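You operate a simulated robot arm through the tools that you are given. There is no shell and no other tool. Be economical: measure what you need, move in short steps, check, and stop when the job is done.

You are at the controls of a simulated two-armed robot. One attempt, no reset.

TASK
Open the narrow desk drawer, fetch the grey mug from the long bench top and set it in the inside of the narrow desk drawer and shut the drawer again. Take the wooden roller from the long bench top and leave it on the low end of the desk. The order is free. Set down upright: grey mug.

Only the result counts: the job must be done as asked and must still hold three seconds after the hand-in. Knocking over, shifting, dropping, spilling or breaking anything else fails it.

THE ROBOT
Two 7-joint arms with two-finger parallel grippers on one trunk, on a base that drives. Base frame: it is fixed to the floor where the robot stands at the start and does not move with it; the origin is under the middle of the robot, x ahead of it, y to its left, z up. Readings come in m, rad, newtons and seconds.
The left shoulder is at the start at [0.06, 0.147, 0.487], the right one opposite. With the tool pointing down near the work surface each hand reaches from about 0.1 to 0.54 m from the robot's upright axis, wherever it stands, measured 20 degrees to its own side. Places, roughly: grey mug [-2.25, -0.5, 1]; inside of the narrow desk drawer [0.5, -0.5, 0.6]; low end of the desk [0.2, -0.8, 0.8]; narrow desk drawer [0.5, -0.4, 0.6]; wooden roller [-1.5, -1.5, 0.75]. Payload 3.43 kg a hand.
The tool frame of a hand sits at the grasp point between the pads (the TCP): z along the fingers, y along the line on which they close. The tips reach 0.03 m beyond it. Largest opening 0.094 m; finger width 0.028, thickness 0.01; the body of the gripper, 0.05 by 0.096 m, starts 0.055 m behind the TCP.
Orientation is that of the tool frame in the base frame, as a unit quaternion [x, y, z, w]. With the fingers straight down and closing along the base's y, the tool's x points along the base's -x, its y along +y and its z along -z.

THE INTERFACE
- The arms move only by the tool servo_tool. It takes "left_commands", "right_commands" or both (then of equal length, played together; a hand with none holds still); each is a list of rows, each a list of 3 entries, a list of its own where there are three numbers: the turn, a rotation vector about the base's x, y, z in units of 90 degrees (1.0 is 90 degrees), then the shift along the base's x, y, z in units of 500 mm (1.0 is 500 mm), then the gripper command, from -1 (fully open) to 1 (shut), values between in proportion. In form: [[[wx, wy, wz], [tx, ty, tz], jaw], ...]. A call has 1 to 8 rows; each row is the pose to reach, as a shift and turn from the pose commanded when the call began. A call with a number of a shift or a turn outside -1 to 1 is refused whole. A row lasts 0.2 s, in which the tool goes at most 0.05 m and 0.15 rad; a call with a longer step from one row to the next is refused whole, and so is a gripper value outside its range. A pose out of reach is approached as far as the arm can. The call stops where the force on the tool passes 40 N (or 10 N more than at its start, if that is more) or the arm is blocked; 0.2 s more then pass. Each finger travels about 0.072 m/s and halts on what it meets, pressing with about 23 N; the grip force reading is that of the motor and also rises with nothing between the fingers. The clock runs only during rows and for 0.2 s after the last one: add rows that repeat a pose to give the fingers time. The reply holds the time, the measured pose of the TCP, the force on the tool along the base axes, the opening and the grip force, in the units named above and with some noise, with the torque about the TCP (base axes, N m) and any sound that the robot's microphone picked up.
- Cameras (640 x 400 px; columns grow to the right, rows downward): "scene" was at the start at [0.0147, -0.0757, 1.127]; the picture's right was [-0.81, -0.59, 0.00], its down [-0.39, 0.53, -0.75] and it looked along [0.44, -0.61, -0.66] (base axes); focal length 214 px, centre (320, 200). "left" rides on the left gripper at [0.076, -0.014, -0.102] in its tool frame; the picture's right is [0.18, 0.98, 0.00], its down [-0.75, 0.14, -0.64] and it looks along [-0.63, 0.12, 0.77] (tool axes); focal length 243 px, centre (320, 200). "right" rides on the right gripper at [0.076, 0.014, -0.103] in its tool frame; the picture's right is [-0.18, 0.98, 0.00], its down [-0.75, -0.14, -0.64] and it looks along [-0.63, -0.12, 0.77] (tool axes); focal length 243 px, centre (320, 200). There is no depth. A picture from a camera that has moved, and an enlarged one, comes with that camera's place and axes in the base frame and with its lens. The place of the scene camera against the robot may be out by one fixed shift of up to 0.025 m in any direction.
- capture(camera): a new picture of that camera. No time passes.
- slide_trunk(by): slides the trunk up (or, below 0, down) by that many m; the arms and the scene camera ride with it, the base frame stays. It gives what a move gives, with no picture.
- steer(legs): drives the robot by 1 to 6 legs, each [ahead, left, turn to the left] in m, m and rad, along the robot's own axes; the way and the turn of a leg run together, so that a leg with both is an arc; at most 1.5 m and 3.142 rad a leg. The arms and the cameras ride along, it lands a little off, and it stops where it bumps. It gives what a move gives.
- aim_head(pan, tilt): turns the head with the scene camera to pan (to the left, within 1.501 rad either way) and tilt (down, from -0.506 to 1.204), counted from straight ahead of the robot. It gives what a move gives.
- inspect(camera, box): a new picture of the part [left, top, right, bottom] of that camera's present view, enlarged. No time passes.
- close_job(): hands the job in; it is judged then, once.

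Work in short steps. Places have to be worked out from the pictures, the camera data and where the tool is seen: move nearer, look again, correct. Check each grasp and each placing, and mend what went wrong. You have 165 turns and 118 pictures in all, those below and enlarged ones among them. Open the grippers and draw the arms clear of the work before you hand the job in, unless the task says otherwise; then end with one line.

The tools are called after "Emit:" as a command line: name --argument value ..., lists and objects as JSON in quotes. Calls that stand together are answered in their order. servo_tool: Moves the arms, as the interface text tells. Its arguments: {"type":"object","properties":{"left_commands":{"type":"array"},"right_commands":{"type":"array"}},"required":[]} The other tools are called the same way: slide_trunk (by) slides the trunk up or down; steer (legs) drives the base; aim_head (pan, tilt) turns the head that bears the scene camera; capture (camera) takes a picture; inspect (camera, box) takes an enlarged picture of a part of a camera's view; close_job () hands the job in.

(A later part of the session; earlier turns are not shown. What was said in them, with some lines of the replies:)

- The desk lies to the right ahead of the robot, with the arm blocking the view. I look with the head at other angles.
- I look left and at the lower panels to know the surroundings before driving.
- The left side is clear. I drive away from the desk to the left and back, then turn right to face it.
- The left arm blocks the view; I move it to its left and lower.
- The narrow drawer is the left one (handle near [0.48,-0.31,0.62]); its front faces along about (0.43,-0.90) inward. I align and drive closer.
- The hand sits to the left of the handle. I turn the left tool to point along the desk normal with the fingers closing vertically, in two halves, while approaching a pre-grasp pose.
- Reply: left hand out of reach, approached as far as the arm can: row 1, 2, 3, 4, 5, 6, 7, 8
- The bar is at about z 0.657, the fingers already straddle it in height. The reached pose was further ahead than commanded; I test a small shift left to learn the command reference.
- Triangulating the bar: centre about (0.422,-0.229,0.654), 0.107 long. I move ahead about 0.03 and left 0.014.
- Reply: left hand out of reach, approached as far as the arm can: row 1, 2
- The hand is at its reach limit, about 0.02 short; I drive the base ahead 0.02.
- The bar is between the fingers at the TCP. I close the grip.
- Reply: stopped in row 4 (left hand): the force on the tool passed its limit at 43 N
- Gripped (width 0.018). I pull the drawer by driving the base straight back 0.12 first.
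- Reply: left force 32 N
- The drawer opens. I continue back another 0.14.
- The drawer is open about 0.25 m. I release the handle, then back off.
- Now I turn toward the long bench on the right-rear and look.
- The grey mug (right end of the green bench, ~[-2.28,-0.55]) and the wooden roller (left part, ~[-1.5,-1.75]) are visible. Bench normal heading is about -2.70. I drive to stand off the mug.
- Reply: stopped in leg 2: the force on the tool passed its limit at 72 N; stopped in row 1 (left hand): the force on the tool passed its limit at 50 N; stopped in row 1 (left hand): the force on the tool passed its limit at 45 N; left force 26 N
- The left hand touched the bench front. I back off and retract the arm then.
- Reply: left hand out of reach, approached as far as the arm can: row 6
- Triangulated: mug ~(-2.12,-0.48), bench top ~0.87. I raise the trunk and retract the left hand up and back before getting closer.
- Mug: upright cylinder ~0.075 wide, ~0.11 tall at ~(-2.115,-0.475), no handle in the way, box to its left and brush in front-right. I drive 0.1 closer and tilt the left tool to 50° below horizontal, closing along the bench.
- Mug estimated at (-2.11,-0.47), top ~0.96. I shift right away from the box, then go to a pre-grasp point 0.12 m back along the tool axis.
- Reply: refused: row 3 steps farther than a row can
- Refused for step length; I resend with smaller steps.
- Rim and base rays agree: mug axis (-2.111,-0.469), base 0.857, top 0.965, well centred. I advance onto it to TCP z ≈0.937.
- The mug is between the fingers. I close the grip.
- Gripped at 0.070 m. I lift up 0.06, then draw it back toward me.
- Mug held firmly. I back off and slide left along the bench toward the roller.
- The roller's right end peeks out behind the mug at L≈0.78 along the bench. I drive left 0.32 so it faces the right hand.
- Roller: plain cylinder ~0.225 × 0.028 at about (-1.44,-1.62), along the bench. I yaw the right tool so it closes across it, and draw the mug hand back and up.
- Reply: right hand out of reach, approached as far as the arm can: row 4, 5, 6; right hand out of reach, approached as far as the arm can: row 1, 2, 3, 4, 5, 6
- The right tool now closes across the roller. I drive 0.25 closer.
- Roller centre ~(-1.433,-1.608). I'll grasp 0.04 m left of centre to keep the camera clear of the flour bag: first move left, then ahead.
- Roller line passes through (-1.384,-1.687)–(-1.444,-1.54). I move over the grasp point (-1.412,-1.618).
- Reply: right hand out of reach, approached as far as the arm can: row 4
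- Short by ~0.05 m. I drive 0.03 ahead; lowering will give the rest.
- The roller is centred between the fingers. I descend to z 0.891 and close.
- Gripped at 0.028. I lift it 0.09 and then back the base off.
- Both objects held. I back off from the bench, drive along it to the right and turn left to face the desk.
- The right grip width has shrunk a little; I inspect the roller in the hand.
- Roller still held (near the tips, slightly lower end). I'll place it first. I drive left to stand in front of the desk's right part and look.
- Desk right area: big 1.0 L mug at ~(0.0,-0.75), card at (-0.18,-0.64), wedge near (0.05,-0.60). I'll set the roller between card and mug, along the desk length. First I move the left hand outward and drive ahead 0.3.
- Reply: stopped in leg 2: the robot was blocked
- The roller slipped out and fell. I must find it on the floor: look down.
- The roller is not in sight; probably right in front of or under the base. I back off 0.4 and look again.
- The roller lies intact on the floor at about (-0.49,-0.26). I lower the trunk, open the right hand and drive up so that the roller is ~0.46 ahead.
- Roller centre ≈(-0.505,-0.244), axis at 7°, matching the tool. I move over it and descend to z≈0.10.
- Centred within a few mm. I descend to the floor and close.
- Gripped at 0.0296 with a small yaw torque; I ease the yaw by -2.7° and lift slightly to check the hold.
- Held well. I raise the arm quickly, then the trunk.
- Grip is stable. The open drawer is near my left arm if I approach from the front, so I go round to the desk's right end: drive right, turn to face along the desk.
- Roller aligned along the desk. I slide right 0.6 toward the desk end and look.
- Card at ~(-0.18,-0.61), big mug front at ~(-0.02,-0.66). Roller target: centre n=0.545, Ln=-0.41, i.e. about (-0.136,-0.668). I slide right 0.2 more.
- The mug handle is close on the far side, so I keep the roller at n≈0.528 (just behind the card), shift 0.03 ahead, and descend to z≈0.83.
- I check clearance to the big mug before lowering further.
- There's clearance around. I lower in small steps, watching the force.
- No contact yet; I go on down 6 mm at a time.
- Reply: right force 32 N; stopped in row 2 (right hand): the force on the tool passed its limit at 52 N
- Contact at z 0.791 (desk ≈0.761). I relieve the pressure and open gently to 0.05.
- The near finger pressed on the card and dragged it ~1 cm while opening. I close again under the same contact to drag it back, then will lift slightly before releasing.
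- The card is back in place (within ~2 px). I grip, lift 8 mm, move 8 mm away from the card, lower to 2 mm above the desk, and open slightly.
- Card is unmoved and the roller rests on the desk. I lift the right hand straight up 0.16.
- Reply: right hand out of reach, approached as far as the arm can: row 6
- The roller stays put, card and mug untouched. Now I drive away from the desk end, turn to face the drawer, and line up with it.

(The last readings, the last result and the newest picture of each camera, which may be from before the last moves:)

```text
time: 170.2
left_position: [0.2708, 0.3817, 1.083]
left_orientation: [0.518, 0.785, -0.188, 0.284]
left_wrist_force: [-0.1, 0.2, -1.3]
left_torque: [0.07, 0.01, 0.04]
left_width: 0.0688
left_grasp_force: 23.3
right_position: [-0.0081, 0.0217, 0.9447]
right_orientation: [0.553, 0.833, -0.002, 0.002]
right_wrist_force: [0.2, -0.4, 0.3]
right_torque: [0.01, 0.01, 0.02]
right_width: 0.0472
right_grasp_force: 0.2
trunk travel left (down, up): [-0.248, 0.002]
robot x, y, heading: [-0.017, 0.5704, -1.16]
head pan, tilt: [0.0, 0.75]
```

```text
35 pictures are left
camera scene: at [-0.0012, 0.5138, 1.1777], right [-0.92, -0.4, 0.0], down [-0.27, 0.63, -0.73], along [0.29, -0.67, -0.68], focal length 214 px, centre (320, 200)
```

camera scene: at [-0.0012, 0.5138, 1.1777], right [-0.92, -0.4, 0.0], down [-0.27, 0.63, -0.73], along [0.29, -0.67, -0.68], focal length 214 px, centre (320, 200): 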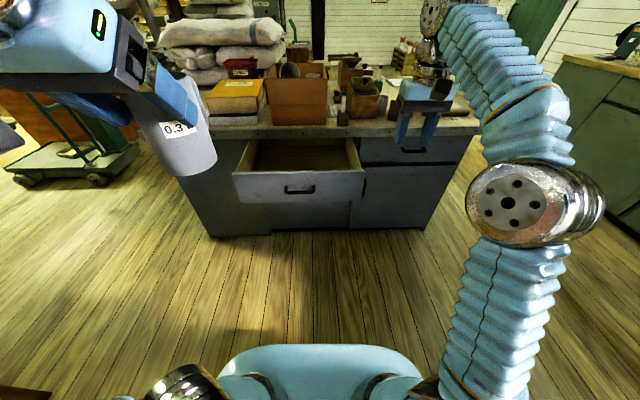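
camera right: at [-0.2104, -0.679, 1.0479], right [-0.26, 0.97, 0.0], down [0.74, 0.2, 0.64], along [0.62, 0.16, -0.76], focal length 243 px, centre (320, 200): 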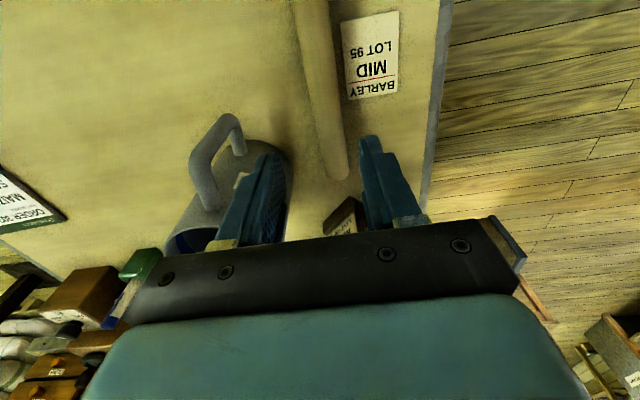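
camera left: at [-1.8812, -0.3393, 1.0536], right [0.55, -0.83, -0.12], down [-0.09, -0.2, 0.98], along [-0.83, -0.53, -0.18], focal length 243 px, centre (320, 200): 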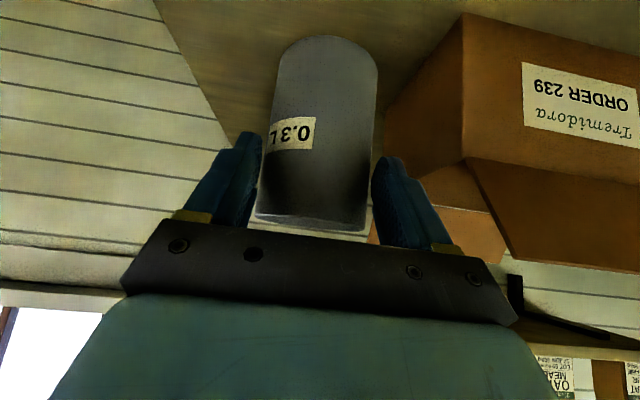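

I check the mug in the grip (width fell to 0.0688).

Emit:
capture --camera "left"

```text
34 pictures are left
camera left: at [0.2079, 0.4909, 1.1124], right [0.85, 0.52, -0.12], down [0.2, -0.1, 0.98], along [0.5, -0.85, -0.18], focal length 243 px, centre (320, 200)
```

left: 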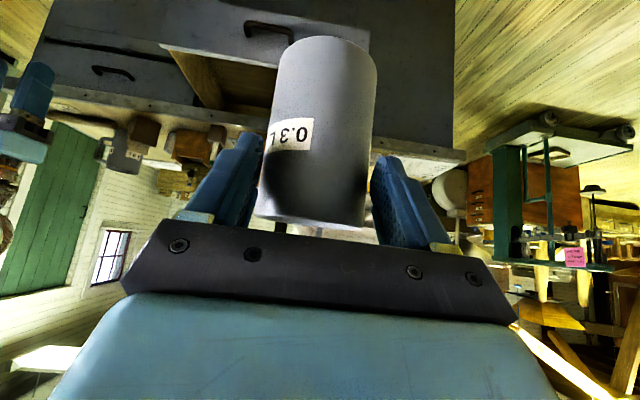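

The mug sits as at the grasp. I yaw the left tool 45° clockwise and bring it ahead.

Emit:
servo_tool --left_commands '[[[0, 0, -0.0714], [-0.014, -0.053, 0], 1], [[0, 0, -0.143], [-0.029, -0.106, 0], 1], [[0, 0, -0.214], [-0.043, -0.159, 0], 1], [[0, 0, -0.286], [-0.057, -0.212, 0], 1], [[0, 0, -0.357], [-0.071, -0.265, 0], 1], [[0, 0, -0.429], [-0.086, -0.318, 0], 1], [[0, 0, -0.5], [-0.1, -0.371, 0], 1]]'

Emit:
steer --legs '[[0, 0, 0.035]]'

Emit:
capture --camera "scene"

```text
time: 171.8
left_position: [0.2185, 0.1958, 1.0835]
left_orientation: [0.778, 0.528, -0.282, 0.191]
left_wrist_force: [-1.2, -0.4, -0.4]
left_torque: [0.05, -0.02, -0.03]
left_width: 0.0687
left_grasp_force: 22.3
right_position: [-0.0085, 0.0224, 0.9451]
right_orientation: [0.552, 0.834, -0.002, 0.001]
right_wrist_force: [-0.1, 0.8, 0.6]
right_torque: [-0.02, -0.01, -0.02]
right_width: 0.047
right_grasp_force: 0.1
trunk travel left (down, up): [-0.248, 0.002]
robot x, y, heading: [-0.0169, 0.5716, -1.164]
head pan, tilt: [0.0, 0.75]
```

```text
time: 172.6
left_position: [0.2306, 0.2049, 1.0824]
left_orientation: [0.769, 0.541, -0.278, 0.195]
left_wrist_force: [-0.3, -0.2, -1.6]
left_torque: [0.06, -0.05, -0.02]
left_width: 0.0687
left_grasp_force: 23.2
right_position: [0.0106, 0.0234, 0.9465]
right_orientation: [0.538, 0.843, -0.001, 0.001]
right_wrist_force: [0.8, -0.2, 0.6]
right_torque: [-0.03, 0.04, 0.0]
right_width: 0.0471
right_grasp_force: 0.0
trunk travel left (down, up): [-0.248, 0.002]
robot x, y, heading: [-0.0155, 0.5699, -1.126]
head pan, tilt: [0.0, 0.75]
```

```text
33 pictures are left
camera scene: at [0.0004, 0.5145, 1.1777], right [-0.9, -0.43, 0.0], down [-0.29, 0.62, -0.73], along [0.31, -0.66, -0.68], focal length 214 px, centre (320, 200)
```

scene: 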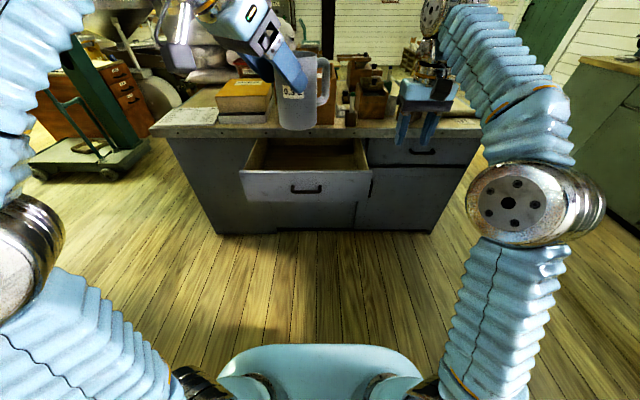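

Arm pose is fine; the mug has a handle on its far side, which fits too. I retract the right hand a little and drive 0.37 ahead.

Emit:
servo_tool --right_commands '[[[0, 0, 0], [-0.03, 0.06, 0], 0], [[0, 0, 0], [-0.06, 0.12, 0], 0], [[0, 0, 0], [-0.086, 0.18, 0.0], 0]]'

Emit:
steer --legs '[[0.36, -0.01, 0]]'

Emit:
capture --camera "scene"

Emit:
capture --camera "left"

```text
time: 173.4
left_position: [0.2311, 0.2045, 1.0817]
left_orientation: [0.769, 0.541, -0.279, 0.197]
left_wrist_force: [1.1, -0.4, -1.6]
left_torque: [0.09, -0.01, 0.02]
left_width: 0.0687
left_grasp_force: 23.3
right_position: [-0.0322, 0.1093, 0.9442]
right_orientation: [0.538, 0.843, -0.002, 0.0]
right_wrist_force: [0.5, 0.3, -0.6]
right_torque: [0.0, 0.0, -0.02]
right_width: 0.0471
right_grasp_force: 0.0
trunk travel left (down, up): [-0.248, 0.002]
robot x, y, heading: [-0.0163, 0.5686, -1.125]
head pan, tilt: [0.0, 0.75]
```

```text
time: 175.7
left_position: [0.3778, -0.1243, 1.0835]
left_orientation: [0.767, 0.543, -0.278, 0.197]
left_wrist_force: [0.6, -0.8, -1.9]
left_torque: [0.07, -0.03, -0.03]
left_width: 0.0686
left_grasp_force: 23.1
right_position: [0.1153, -0.2193, 0.9439]
right_orientation: [0.537, 0.844, -0.002, 0.001]
right_wrist_force: [0.0, -0.3, -0.6]
right_torque: [0.04, -0.01, 0.01]
right_width: 0.0469
right_grasp_force: 0.0
trunk travel left (down, up): [-0.248, 0.002]
robot x, y, heading: [0.1264, 0.2399, -1.127]
head pan, tilt: [0.0, 0.75]
```

```text
32 pictures are left
camera scene: at [0.1462, 0.1848, 1.1777], right [-0.9, -0.43, 0.0], down [-0.29, 0.62, -0.73], along [0.32, -0.66, -0.68], focal length 214 px, centre (320, 200)
```

scene: 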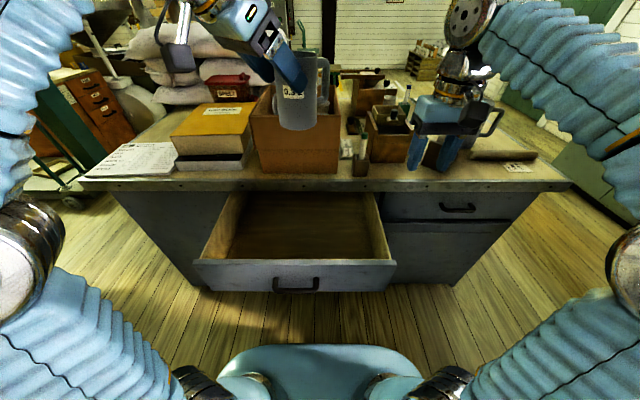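

```text
31 pictures are left
camera left: at [0.4056, -0.0016, 1.1135], right [0.97, -0.19, -0.12], down [0.08, -0.21, 0.98], along [-0.21, -0.96, -0.18], focal length 243 px, centre (320, 200)
```

left: 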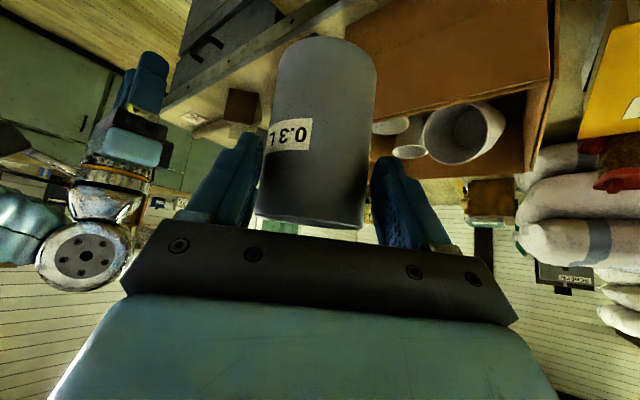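

The drawer is empty; its opening spans n≈0.195–0.38. I yaw the tool a further 25° for camera clearance and move over (n 0.29, Ln 0.25) = (0.350,-0.154).

Emit:
servo_tool --left_commands '[[[0, 0, -0.07], [-0.014, -0.015, 0], 1], [[0, 0, -0.14], [-0.028, -0.03, 0], 1], [[0, 0, -0.21], [-0.042, -0.045, 0], 1], [[0, 0, -0.278], [-0.054, -0.06, 0], 1], [[0, 0, -0.278], [-0.054, -0.06, -0.08], 1], [[0, 0, -0.278], [-0.054, -0.06, -0.16], 1], [[0, 0, -0.278], [-0.054, -0.06, -0.24], 1], [[0, 0, -0.278], [-0.054, -0.06, -0.32], 1]]'

Emit:
capture --camera "scene"

```text
time: 177.5
left_position: [0.3486, -0.1556, 0.9225]
left_orientation: [0.867, 0.364, -0.314, 0.133]
left_wrist_force: [0.1, -0.1, -1.9]
left_torque: [0.05, -0.06, 0.0]
left_width: 0.0687
left_grasp_force: 22.8
right_position: [0.1156, -0.2198, 0.9445]
right_orientation: [0.536, 0.844, -0.002, 0.001]
right_wrist_force: [-0.6, 0.6, -0.4]
right_torque: [-0.02, -0.01, -0.04]
right_width: 0.0468
right_grasp_force: 0.0
trunk travel left (down, up): [-0.248, 0.002]
robot x, y, heading: [0.1279, 0.2392, -1.13]
head pan, tilt: [0.0, 0.75]
```

```text
30 pictures are left
camera scene: at [0.1461, 0.1848, 1.1777], right [-0.9, -0.43, 0.0], down [-0.29, 0.62, -0.73], along [0.32, -0.66, -0.68], focal length 214 px, centre (320, 200)
```

scene: 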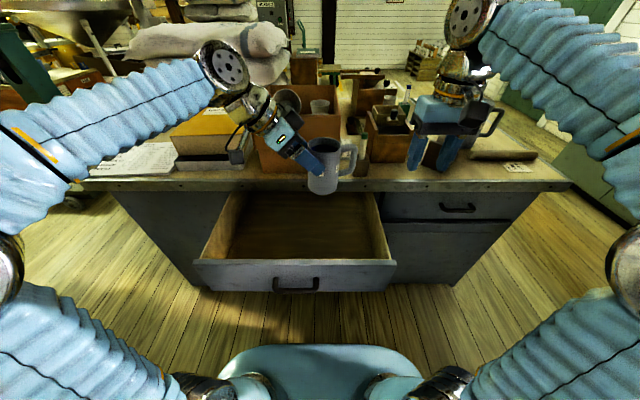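

I lower to just above the drawer rim and check against drawer and desk edge.

Emit:
servo_tool --left_commands '[[[0, 0, 0], [0, 0, -0.08], 1], [[0, 0, 0], [0, 0, -0.16], 1], [[0, 0, 0], [0, 0, -0.22], 1]]'

Emit:
inspect --camera "scene" --box '[180, 110, 420, 300]'

Emit:
capture --camera "left"

```text
time: 178.3
left_position: [0.3515, -0.1559, 0.8113]
left_orientation: [0.867, 0.363, -0.314, 0.132]
left_wrist_force: [0.3, 0.5, -0.6]
left_torque: [0.06, -0.05, -0.01]
left_width: 0.0684
left_grasp_force: 23.1
right_position: [0.115, -0.2183, 0.9435]
right_orientation: [0.537, 0.844, -0.002, 0.001]
right_wrist_force: [0.1, 1.0, -0.7]
right_torque: [0.01, 0.0, 0.02]
right_width: 0.047
right_grasp_force: 0.1
trunk travel left (down, up): [-0.248, 0.002]
robot x, y, heading: [0.131, 0.2392, -1.131]
head pan, tilt: [0.0, 0.75]
```

```text
2.11 times, centred on (300, 205) of scene
camera zoom: at [0.1462, 0.1847, 1.1777], right [-0.9, -0.43, 0.0], down [-0.29, 0.62, -0.73], along [0.32, -0.66, -0.68], focal length 452 px, centre (362, 190)
```

zoom: 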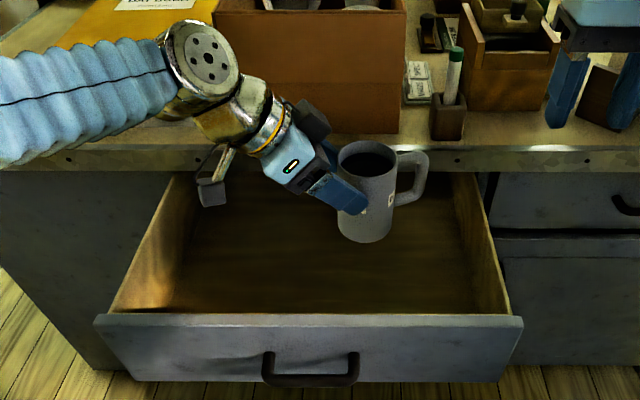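

```text
28 pictures are left
camera left: at [0.4284, -0.0558, 0.8422], right [0.8, -0.59, -0.12], down [-0.02, -0.22, 0.98], along [-0.6, -0.78, -0.18], focal length 243 px, centre (320, 200)
```

left: 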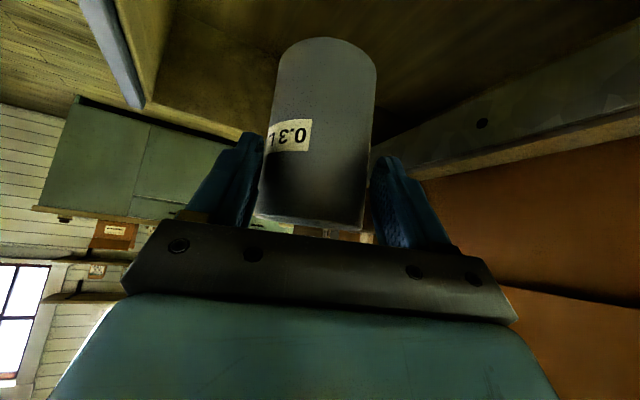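

Clearances look fine. I lower into the drawer to TCP z≈0.70.

Emit:
servo_tool --left_commands '[[[0, 0, 0], [0, 0, -0.06], 1], [[0, 0, 0], [0, 0, -0.12], 1], [[0, 0, 0], [0, 0, -0.18], 1], [[0, 0, 0], [0, 0, -0.22], 1]]'

Emit:
inspect --camera "scene" --box '[180, 110, 420, 300]'

```text
time: 179.3
left_position: [0.3499, -0.1535, 0.7025]
left_orientation: [0.867, 0.363, -0.314, 0.132]
left_wrist_force: [-0.6, 0.5, -2.2]
left_torque: [0.06, -0.07, -0.01]
left_width: 0.0685
left_grasp_force: 23.3
right_position: [0.1155, -0.2202, 0.9442]
right_orientation: [0.536, 0.844, -0.002, 0.001]
right_wrist_force: [-0.2, -0.4, 0.4]
right_torque: [0.02, 0.0, -0.03]
right_width: 0.0468
right_grasp_force: 0.1
trunk travel left (down, up): [-0.248, 0.002]
robot x, y, heading: [0.1281, 0.2369, -1.129]
head pan, tilt: [0.0, 0.75]
```

```text
2.11 times, centred on (300, 205) of scene
camera zoom: at [0.1462, 0.1847, 1.1777], right [-0.9, -0.43, 0.0], down [-0.29, 0.62, -0.73], along [0.32, -0.66, -0.68], focal length 452 px, centre (362, 190)
```

zoom: 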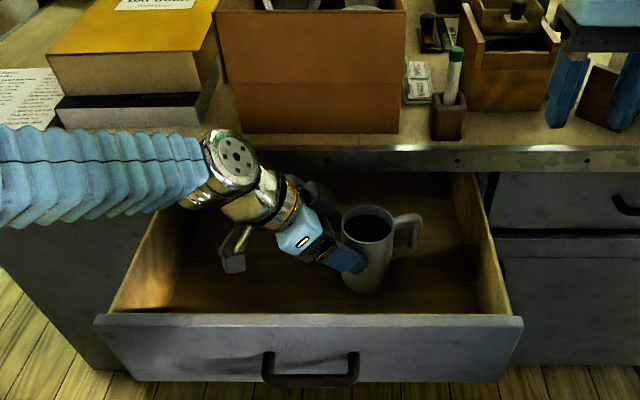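

Emit:
servo_tool --left_commands '[[[0, 0, 0], [0, 0, -0.02], 1], [[0, 0, 0], [0, 0, -0.04], 1]]'

Emit:
servo_tool --left_commands '[[[0, 0, 0], [0, 0, -0.008], 1], [[0, 0, 0], [0, 0, -0.016], 1]]'

Emit:
inspect --camera "scene" --box '[180, 110, 420, 300]'

```text
time: 179.9
left_position: [0.35, -0.1533, 0.6841]
left_orientation: [0.866, 0.364, -0.314, 0.136]
left_wrist_force: [4.7, 2.1, 16.4]
left_torque: [-0.57, 0.56, -0.01]
left_width: 0.0686
left_grasp_force: 23.0
right_position: [0.1148, -0.2181, 0.9448]
right_orientation: [0.537, 0.844, -0.001, 0.001]
right_wrist_force: [0.0, 0.0, -0.9]
right_torque: [-0.02, 0.0, -0.01]
right_width: 0.0471
right_grasp_force: 0.0
trunk travel left (down, up): [-0.248, 0.002]
robot x, y, heading: [0.1349, 0.2382, -1.126]
head pan, tilt: [0.0, 0.75]
```

```text
time: 180.5
left_position: [0.3502, -0.1536, 0.6711]
left_orientation: [0.868, 0.364, -0.313, 0.13]
left_wrist_force: [0.1, 0.4, 4.6]
left_torque: [-0.01, 0.22, 0.05]
left_width: 0.0572
left_grasp_force: 22.6
right_position: [0.1152, -0.2195, 0.9438]
right_orientation: [0.537, 0.844, -0.002, 0.002]
right_wrist_force: [0.4, 0.2, -0.1]
right_torque: [0.01, 0.01, -0.01]
right_width: 0.0472
right_grasp_force: 0.1
trunk travel left (down, up): [-0.248, 0.002]
robot x, y, heading: [0.1285, 0.2406, -1.125]
head pan, tilt: [0.0, 0.75]
```

```text
2.11 times, centred on (300, 205) of scene
camera zoom: at [0.1461, 0.1851, 1.1774], right [-0.9, -0.43, 0.0], down [-0.29, 0.62, -0.73], along [0.32, -0.66, -0.68], focal length 452 px, centre (362, 190)
```

zoom: 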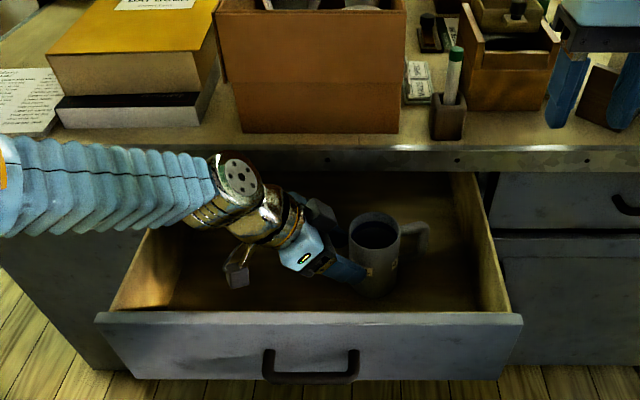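

The mug stands on the drawer floor. I open the fingers.

Emit:
servo_tool --left_commands '[[[0, 0, 0], [0, 0, 0], -0.3], [[0, 0, 0], [0, 0, 0], -0.6], [[0, 0, 0], [0, 0, 0], -0.9], [[0, 0, 0], [0, 0, 0], -1]]'

Emit:
inspect --camera "scene" --box '[240, 170, 400, 290]'

Emit:
capture --camera "left"

```text
time: 181.5
left_position: [0.3492, -0.1538, 0.6734]
left_orientation: [0.867, 0.363, -0.314, 0.131]
left_wrist_force: [-0.2, 0.0, -0.4]
left_torque: [0.03, 0.03, 0.0]
left_width: 0.0939
left_grasp_force: 0.1
right_position: [0.1148, -0.2193, 0.9451]
right_orientation: [0.537, 0.844, -0.002, 0.0]
right_wrist_force: [1.2, -0.6, -0.4]
right_torque: [-0.02, 0.03, 0.03]
right_width: 0.0469
right_grasp_force: 0.0
trunk travel left (down, up): [-0.248, 0.002]
robot x, y, heading: [0.1267, 0.2396, -1.127]
head pan, tilt: [0.0, 0.75]
```

```text
3.33 times, centred on (320, 230) of scene
camera zoom: at [0.1462, 0.1848, 1.1777], right [-0.9, -0.43, 0.0], down [-0.29, 0.62, -0.73], along [0.32, -0.66, -0.68], focal length 715 px, centre (320, 100)
```

zoom: 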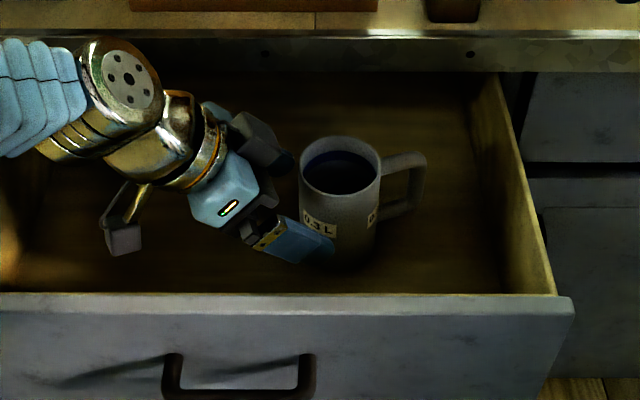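

```text
24 pictures are left
camera left: at [0.427, -0.0546, 0.7035], right [0.8, -0.59, -0.12], down [-0.02, -0.22, 0.98], along [-0.6, -0.78, -0.18], focal length 243 px, centre (320, 200)
```

left: 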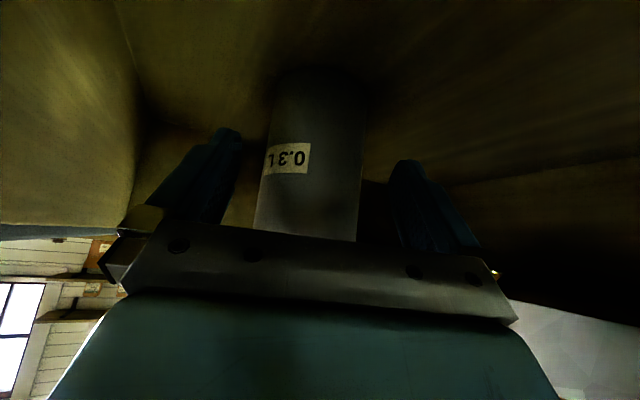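

The mug stands upright, released. I retreat along the tool axis and then up out of the drawer.

Emit:
servo_tool --left_commands '[[[0, 0, 0], [0.02, 0.02, 0.035], -1], [[0, 0, 0], [0.05, 0.05, 0.085], -1], [[0, 0, 0], [0.09, 0.09, 0.15], -1], [[0, 0, 0], [0.1, 0.1, 0.24], -1], [[0, 0, 0], [0.1, 0.1, 0.33], -1], [[0, 0, 0], [0.1, 0.1, 0.42], -1], [[0, 0, 0], [0.1, 0.1, 0.5], -1]]'

Emit:
inspect --camera "scene" --box '[180, 150, 420, 300]'

```text
time: 183.1
left_position: [0.4029, -0.1034, 0.925]
left_orientation: [0.867, 0.364, -0.314, 0.131]
left_wrist_force: [0.1, 0.2, -0.4]
left_torque: [0.02, 0.0, -0.03]
left_width: 0.0939
left_grasp_force: 0.0
right_position: [0.1145, -0.2193, 0.9435]
right_orientation: [0.536, 0.844, -0.002, 0.001]
right_wrist_force: [-0.2, 0.3, 0.0]
right_torque: [0.0, 0.01, 0.01]
right_width: 0.0469
right_grasp_force: 0.0
trunk travel left (down, up): [-0.248, 0.002]
robot x, y, heading: [0.1274, 0.239, -1.123]
head pan, tilt: [0.0, 0.75]
```

```text
2.67 times, centred on (300, 225) of scene
camera zoom: at [0.1463, 0.1847, 1.1777], right [-0.9, -0.43, 0.0], down [-0.29, 0.62, -0.73], along [0.32, -0.66, -0.68], focal length 572 px, centre (373, 133)
```

zoom: 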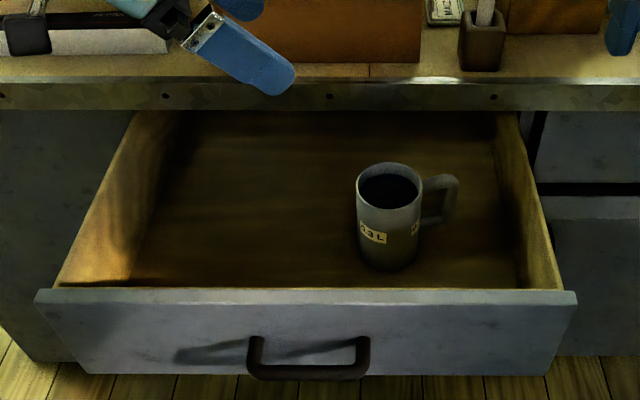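

Mug upright in the drawer. I back off, yaw the left tool straight ahead, lower it with closed fingers to push the drawer front just left of the handle.

Emit:
steer --legs '[[-0.36, 0, 0]]'

Emit:
servo_tool --left_commands '[[[0, 0, 0.08], [0.01, 0.005, -0.03], 1], [[0, 0, 0.16], [0.02, 0.01, -0.07], 1], [[0, 0, 0.24], [0.03, 0.015, -0.11], 1], [[0, 0, 0.32], [0.04, 0.02, -0.15], 1], [[0, 0, 0.4], [0.06, 0.03, -0.19], 1], [[0, 0, 0.48], [0.08, 0.04, -0.23], 1], [[0, 0, 0.56], [0.09, 0.045, -0.27], 1], [[0, 0, 0.64], [0.1, 0.048, -0.3], 1]]'

Emit:
servo_tool --left_commands '[[[0, 0, 0.07], [0, 0, -0.06], 1], [[0, 0, 0.138], [0, 0, -0.12], 1], [[0, 0, 0.138], [0, 0, -0.18], 1], [[0, 0, 0.138], [0, 0, -0.22], 1]]'

Emit:
capture --camera "scene"

```text
time: 185.4
left_position: [0.2508, 0.2158, 0.9255]
left_orientation: [0.867, 0.365, -0.314, 0.132]
left_wrist_force: [-0.6, -1.3, -0.8]
left_torque: [0.01, 0.0, 0.0]
left_width: 0.0939
left_grasp_force: 0.1
right_position: [-0.0357, 0.0989, 0.9433]
right_orientation: [0.535, 0.845, -0.002, 0.001]
right_wrist_force: [-0.2, -1.5, 0.9]
right_torque: [0.01, 0.01, -0.01]
right_width: 0.047
right_grasp_force: 0.1
trunk travel left (down, up): [-0.248, 0.002]
robot x, y, heading: [-0.0235, 0.558, -1.121]
head pan, tilt: [0.0, 0.75]
```

```text
time: 187.2
left_position: [0.3015, 0.2425, 0.7771]
left_orientation: [0.582, 0.739, -0.21, 0.267]
left_wrist_force: [-0.3, 0.1, 0.9]
left_torque: [-0.02, 0.0, -0.02]
left_width: 0.0
left_grasp_force: 23.2
right_position: [-0.0359, 0.099, 0.9442]
right_orientation: [0.534, 0.845, -0.002, 0.001]
right_wrist_force: [0.3, -0.4, 0.7]
right_torque: [0.01, 0.0, 0.0]
right_width: 0.047
right_grasp_force: 0.1
trunk travel left (down, up): [-0.248, 0.002]
robot x, y, heading: [-0.0261, 0.5611, -1.126]
head pan, tilt: [0.0, 0.75]
```

```text
time: 188.2
left_position: [0.3008, 0.2404, 0.6641]
left_orientation: [0.5, 0.796, -0.181, 0.288]
left_wrist_force: [-0.6, 0.2, 0.1]
left_torque: [0.0, -0.01, -0.01]
left_width: 0.0002
left_grasp_force: 23.2
right_position: [-0.0361, 0.099, 0.9446]
right_orientation: [0.534, 0.845, -0.002, 0.001]
right_wrist_force: [0.2, -0.1, 0.0]
right_torque: [0.01, 0.01, 0.01]
right_width: 0.0468
right_grasp_force: 0.1
trunk travel left (down, up): [-0.248, 0.002]
robot x, y, heading: [-0.0259, 0.5561, -1.118]
head pan, tilt: [0.0, 0.75]
```

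```text
22 pictures are left
camera scene: at [-0.0068, 0.5035, 1.1777], right [-0.9, -0.44, 0.0], down [-0.3, 0.61, -0.73], along [0.32, -0.66, -0.68], focal length 214 px, centre (320, 200)
```

scene: 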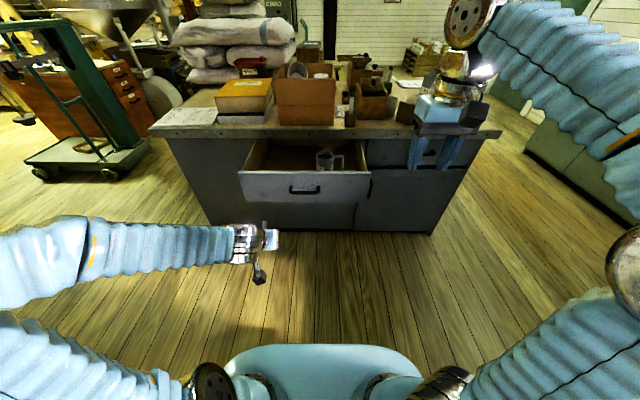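

Tip is ready at Ln 0.375. I lower it 4 cm more so the gripper clears the desk edge, and lift/retract the right hand away from the desk objects.

Emit:
servo_tool --left_commands '[[[0, 0, 0], [0, 0, -0.02], 1], [[0, 0, 0], [0, 0, -0.04], 1], [[0, 0, 0], [0, 0, -0.06], 1], [[0, 0, 0], [0, 0, -0.08], 1]]' --right_commands '[[[0, 0, 0], [-0.065, 0.024, 0.03], 0], [[0, 0, 0], [-0.13, 0.047, 0.06], 0], [[0, 0, 0], [-0.195, 0.07, 0.09], 0], [[0, 0, 0], [-0.26, 0.094, 0.12], 0]]'

Emit:
steer --legs '[[0.22, 0, 0]]'

Emit:
capture --camera "scene"

```text
time: 189.4
left_position: [0.3026, 0.2403, 0.6259]
left_orientation: [0.499, 0.797, -0.182, 0.288]
left_wrist_force: [0.5, 0.6, 1.0]
left_torque: [-0.03, 0.02, 0.01]
left_width: 0.0
left_grasp_force: 23.0
right_position: [-0.0795, 0.2181, 1.0406]
right_orientation: [0.34, 0.937, -0.044, 0.067]
right_wrist_force: [0.7, 1.0, 0.9]
right_torque: [-0.11, 0.03, -0.03]
right_width: 0.047
right_grasp_force: 0.0
right hand out of reach, approached as far as the arm can: row 3, 4
trunk travel left (down, up): [-0.248, 0.002]
robot x, y, heading: [-0.0287, 0.5596, -1.119]
head pan, tilt: [0.0, 0.75]
stopped in row 4 (right hand): the arm was blocked; the commanded pose is now the measured one
```

```text
time: 191.1
left_position: [0.3955, 0.0438, 0.6253]
left_orientation: [0.5, 0.797, -0.18, 0.287]
left_wrist_force: [0.6, 1.1, -0.5]
left_torque: [-0.02, -0.02, 0.01]
left_width: 0.0
left_grasp_force: 22.8
right_position: [0.0126, 0.019, 1.0382]
right_orientation: [0.342, 0.936, -0.042, 0.067]
right_wrist_force: [-0.8, 0.3, 0.0]
right_torque: [-0.03, 0.0, 0.02]
right_width: 0.047
right_grasp_force: 0.1
trunk travel left (down, up): [-0.248, 0.002]
robot x, y, heading: [0.066, 0.3633, -1.125]
head pan, tilt: [0.0, 0.75]
```

```text
21 pictures are left
camera scene: at [0.0873, 0.3087, 1.1777], right [-0.9, -0.43, 0.0], down [-0.3, 0.61, -0.73], along [0.32, -0.66, -0.68], focal length 214 px, centre (320, 200)
```

scene: 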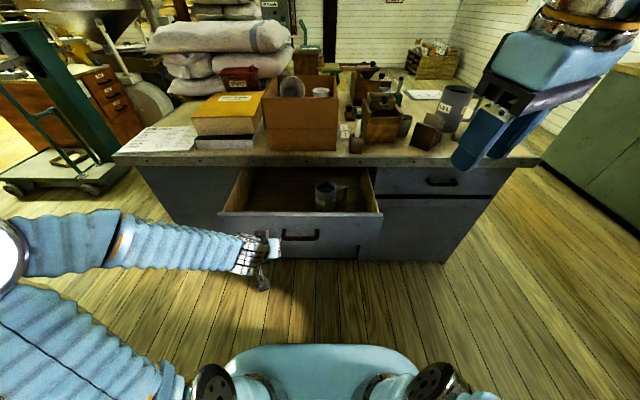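

Tip is ~0.03 from the drawer front. I push ahead 0.12.

Emit:
steer --legs '[[0.06, 0, 0], [0.06, 0, 0]]'

Emit:
inspect --camera "scene" --box '[180, 130, 420, 300]'

```text
time: 192.6
left_position: [0.4489, -0.0648, 0.6246]
left_orientation: [0.5, 0.797, -0.18, 0.287]
left_wrist_force: [0.9, 0.3, -0.8]
left_torque: [-0.01, 0.0, 0.02]
left_width: 0.0
left_grasp_force: 23.1
right_position: [0.0645, -0.089, 1.0403]
right_orientation: [0.341, 0.937, -0.042, 0.067]
right_wrist_force: [0.1, 0.2, 0.1]
right_torque: [0.01, -0.01, -0.01]
right_width: 0.0468
right_grasp_force: 0.0
trunk travel left (down, up): [-0.248, 0.002]
robot x, y, heading: [0.1227, 0.256, -1.115]
head pan, tilt: [0.0, 0.75]
```

```text
2.35 times, centred on (300, 215) of scene
camera zoom: at [0.1401, 0.1995, 1.1777], right [-0.9, -0.44, 0.0], down [-0.3, 0.61, -0.73], along [0.32, -0.66, -0.68], focal length 505 px, centre (367, 165)
```

zoom: 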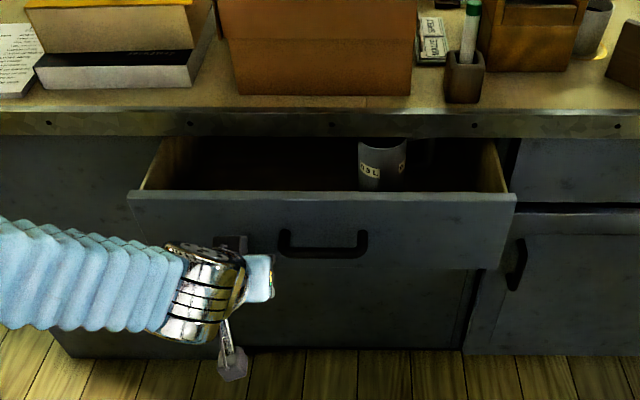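

The drawer moves in freely. I push another 0.06 and check the mug against the desk edge.

Emit:
steer --legs '[[0.06, 0, 0]]'

Emit:
inspect --camera "scene" --box '[180, 130, 420, 300]'

```text
time: 193.6
left_position: [0.4763, -0.1204, 0.6258]
left_orientation: [0.499, 0.797, -0.18, 0.288]
left_wrist_force: [-0.2, -0.7, -0.2]
left_torque: [0.0, -0.03, 0.01]
left_width: 0.0001
left_grasp_force: 22.9
right_position: [0.0932, -0.146, 1.0394]
right_orientation: [0.34, 0.937, -0.042, 0.067]
right_wrist_force: [0.5, -0.5, 1.0]
right_torque: [0.03, -0.01, -0.01]
right_width: 0.0469
right_grasp_force: 0.0
trunk travel left (down, up): [-0.248, 0.002]
robot x, y, heading: [0.1457, 0.1992, -1.114]
head pan, tilt: [0.0, 0.75]
```

```text
2.35 times, centred on (300, 215) of scene
camera zoom: at [0.1673, 0.1437, 1.1777], right [-0.9, -0.44, 0.0], down [-0.3, 0.61, -0.73], along [0.32, -0.66, -0.68], focal length 505 px, centre (367, 165)
```

zoom: 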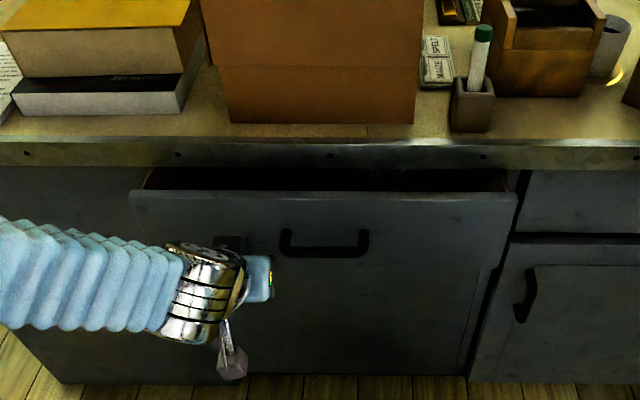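

The mug passes under the desk edge. I push on 0.05.

Emit:
steer --legs '[[0.05, 0, -0.008]]'

Emit:
inspect --camera "scene" --box '[180, 130, 420, 300]'

```text
time: 194.5
left_position: [0.4972, -0.1672, 0.6244]
left_orientation: [0.503, 0.795, -0.181, 0.286]
left_wrist_force: [1.0, -0.2, 1.4]
left_torque: [0.02, 0.03, -0.02]
left_width: 0.0
left_grasp_force: 23.7
right_position: [0.1123, -0.1909, 1.0395]
right_orientation: [0.345, 0.935, -0.043, 0.067]
right_wrist_force: [-0.4, 1.2, -0.1]
right_torque: [-0.04, -0.04, 0.02]
right_width: 0.0471
right_grasp_force: 0.0
trunk travel left (down, up): [-0.248, 0.002]
robot x, y, heading: [0.1736, 0.1533, -1.127]
head pan, tilt: [0.0, 0.75]
```

```text
2.35 times, centred on (300, 215) of scene
camera zoom: at [0.1887, 0.0984, 1.1777], right [-0.9, -0.43, 0.0], down [-0.29, 0.62, -0.73], along [0.32, -0.66, -0.68], focal length 505 px, centre (367, 165)
```

zoom: 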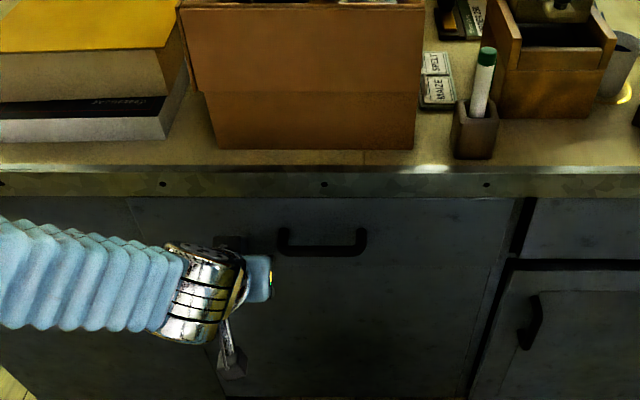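

Nearly shut. I push until it stops.

Emit:
steer --legs '[[0.04, 0, 0]]'

Emit:
inspect --camera "scene" --box '[180, 130, 420, 300]'

```text
time: 195.4
left_position: [0.5052, -0.191, 0.6214]
left_orientation: [0.504, 0.796, -0.18, 0.283]
left_wrist_force: [-1.3, 4.5, 2.7]
left_torque: [0.02, 0.0, 0.01]
left_width: 0.0
left_grasp_force: 22.6
right_position: [0.1257, -0.2171, 1.0386]
right_orientation: [0.344, 0.936, -0.041, 0.068]
right_wrist_force: [-0.4, 0.4, 0.0]
right_torque: [0.03, -0.02, 0.01]
right_width: 0.0472
right_grasp_force: 0.1
trunk travel left (down, up): [-0.248, 0.002]
robot x, y, heading: [0.1827, 0.133, -1.126]
head pan, tilt: [0.0, 0.75]
stopped in leg 1: the force on the tool passed its limit at 118 N (the readings are from after the stop); the commanded pose is now the measured one
```

```text
2.35 times, centred on (300, 215) of scene
camera zoom: at [0.2011, 0.0725, 1.1776], right [-0.9, -0.43, 0.0], down [-0.29, 0.62, -0.73], along [0.32, -0.66, -0.68], focal length 505 px, centre (367, 165)
```

zoom: 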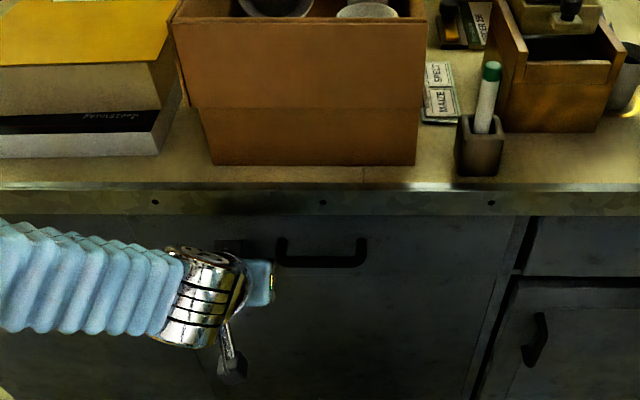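

The force stop indicates the drawer is home. I back off and check.

Emit:
steer --legs '[[-0.35, 0, 0]]'

Emit:
inspect --camera "scene" --box '[140, 100, 500, 300]'

```text
time: 197.7
left_position: [0.3508, 0.1304, 0.6215]
left_orientation: [0.507, 0.794, -0.18, 0.282]
left_wrist_force: [-0.2, 0.0, 0.1]
left_torque: [0.01, 0.02, -0.03]
left_width: 0.0
left_grasp_force: 22.9
right_position: [-0.0295, 0.1042, 1.039]
right_orientation: [0.348, 0.934, -0.041, 0.067]
right_wrist_force: [-0.1, 0.0, 0.7]
right_torque: [0.03, 0.0, -0.01]
right_width: 0.0473
right_grasp_force: 0.0
trunk travel left (down, up): [-0.248, 0.002]
robot x, y, heading: [0.027, 0.448, -1.129]
head pan, tilt: [0.0, 0.75]
```

```text
1.78 times, centred on (320, 200) of scene
camera zoom: at [0.0485, 0.3937, 1.1777], right [-0.9, -0.43, 0.0], down [-0.29, 0.62, -0.73], along [0.31, -0.66, -0.68], focal length 381 px, centre (320, 200)
```

zoom: 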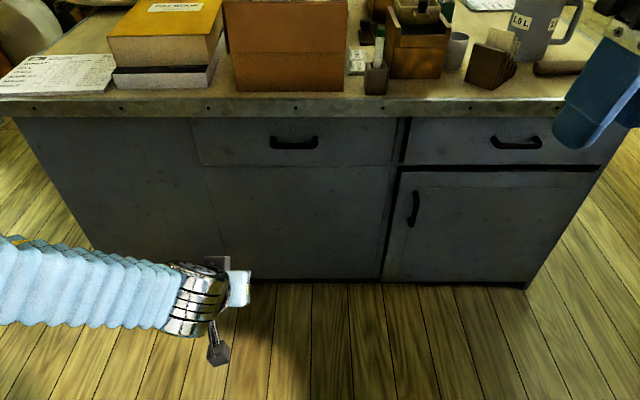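

The drawer is flush shut. I open both hands and look once more at the roller.

Emit:
servo_tool --left_commands '[[[0, 0, 0], [0, 0, 0], -1], [[0, 0, 0], [-0.01, 0.03, 0], -1], [[0, 0, 0], [-0.02, 0.06, 0], -1], [[0, 0, 0], [-0.02, 0.06, 0], -1]]' --right_commands '[[[0, 0, 0], [0, 0, 0], -0.5], [[0, 0, 0], [0, 0, 0], -1], [[0, 0, 0], [0, 0, 0], -1], [[0, 0, 0], [0, 0, 0], -1]]'

Emit:
steer --legs '[[-0.2, -0.4, 0]]'

Emit:
aim_head --pan 0.1 --tilt 0.5

Emit:
inspect --camera "scene" --box '[200, 80, 440, 230]'

```text
time: 198.7
left_position: [0.3517, 0.1296, 0.6223]
left_orientation: [0.507, 0.794, -0.18, 0.282]
left_wrist_force: [0.2, 0.6, 0.3]
left_torque: [0.01, -0.05, 0.03]
left_width: 0.094
left_grasp_force: 0.0
left hand out of reach, approached as far as the arm can: row 2, 3, 4
right_position: [-0.0293, 0.1045, 1.0389]
right_orientation: [0.347, 0.935, -0.042, 0.067]
right_wrist_force: [-0.5, -0.3, -0.7]
right_torque: [0.0, 0.0, 0.0]
right_width: 0.094
right_grasp_force: 0.1
trunk travel left (down, up): [-0.248, 0.002]
robot x, y, heading: [0.0361, 0.4507, -1.129]
head pan, tilt: [0.0, 0.75]
```

```text
time: 201.5
left_position: [-0.1035, 0.1406, 0.621]
left_orientation: [0.511, 0.792, -0.182, 0.282]
left_wrist_force: [-0.4, -0.2, 0.0]
left_torque: [0.0, 0.04, -0.01]
left_width: 0.0939
left_grasp_force: 0.1
right_position: [-0.4849, 0.1202, 1.0397]
right_orientation: [0.352, 0.933, -0.041, 0.066]
right_wrist_force: [0.3, 0.3, 0.7]
right_torque: [0.0, 0.03, -0.01]
right_width: 0.094
right_grasp_force: 0.1
trunk travel left (down, up): [-0.248, 0.002]
robot x, y, heading: [-0.4166, 0.4634, -1.14]
head pan, tilt: [0.0, 0.75]
```

```text
time: 202.2
left_position: [-0.1056, 0.1414, 0.6226]
left_orientation: [0.51, 0.792, -0.181, 0.282]
left_wrist_force: [-0.5, -0.1, 0.3]
left_torque: [0.0, 0.01, 0.0]
left_width: 0.094
left_grasp_force: 0.2
right_position: [-0.4851, 0.1209, 1.0386]
right_orientation: [0.352, 0.933, -0.042, 0.066]
right_wrist_force: [0.4, -0.4, 0.3]
right_torque: [0.02, -0.05, 0.01]
right_width: 0.0939
right_grasp_force: 0.1
trunk travel left (down, up): [-0.248, 0.002]
robot x, y, heading: [-0.4237, 0.4653, -1.146]
head pan, tilt: [0.099, 0.499]
```

```text
2.67 times, centred on (320, 155) of scene
camera zoom: at [-0.3923, 0.4054, 1.1996], right [-0.86, -0.5, 0.0], down [-0.24, 0.41, -0.88], along [0.44, -0.76, -0.48], focal length 572 px, centre (320, 320)
```

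zoom: 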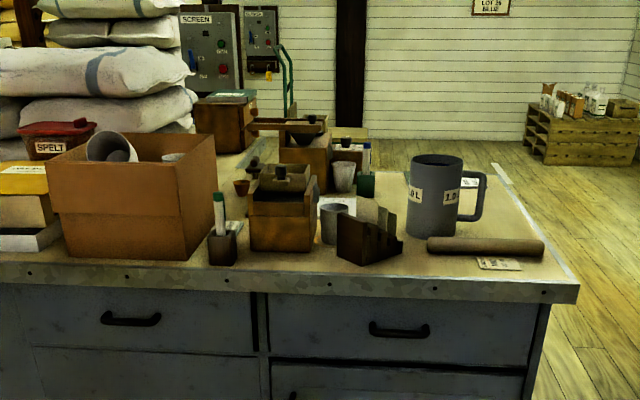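

The roller rests on the right (low) end, the card and 1.0 L mug are in place, the drawer is shut and both hands are empty and clear. I hand in.

Emit:
close_job

```text
The job is handed in.
```

The job is handed in: the grey mug is in the narrow desk drawer, which is shut, and the wooden roller is on the right end of the desk, which I took to be the low end. The mug was upright before I shut the drawer, but I did not reopen it to check after a hard stop at the end of the push. The roller fell to the floor once on the way and was picked up again. The "Barley" card on the desk was dragged about 1 cm and then pulled back to within a few millimetres.
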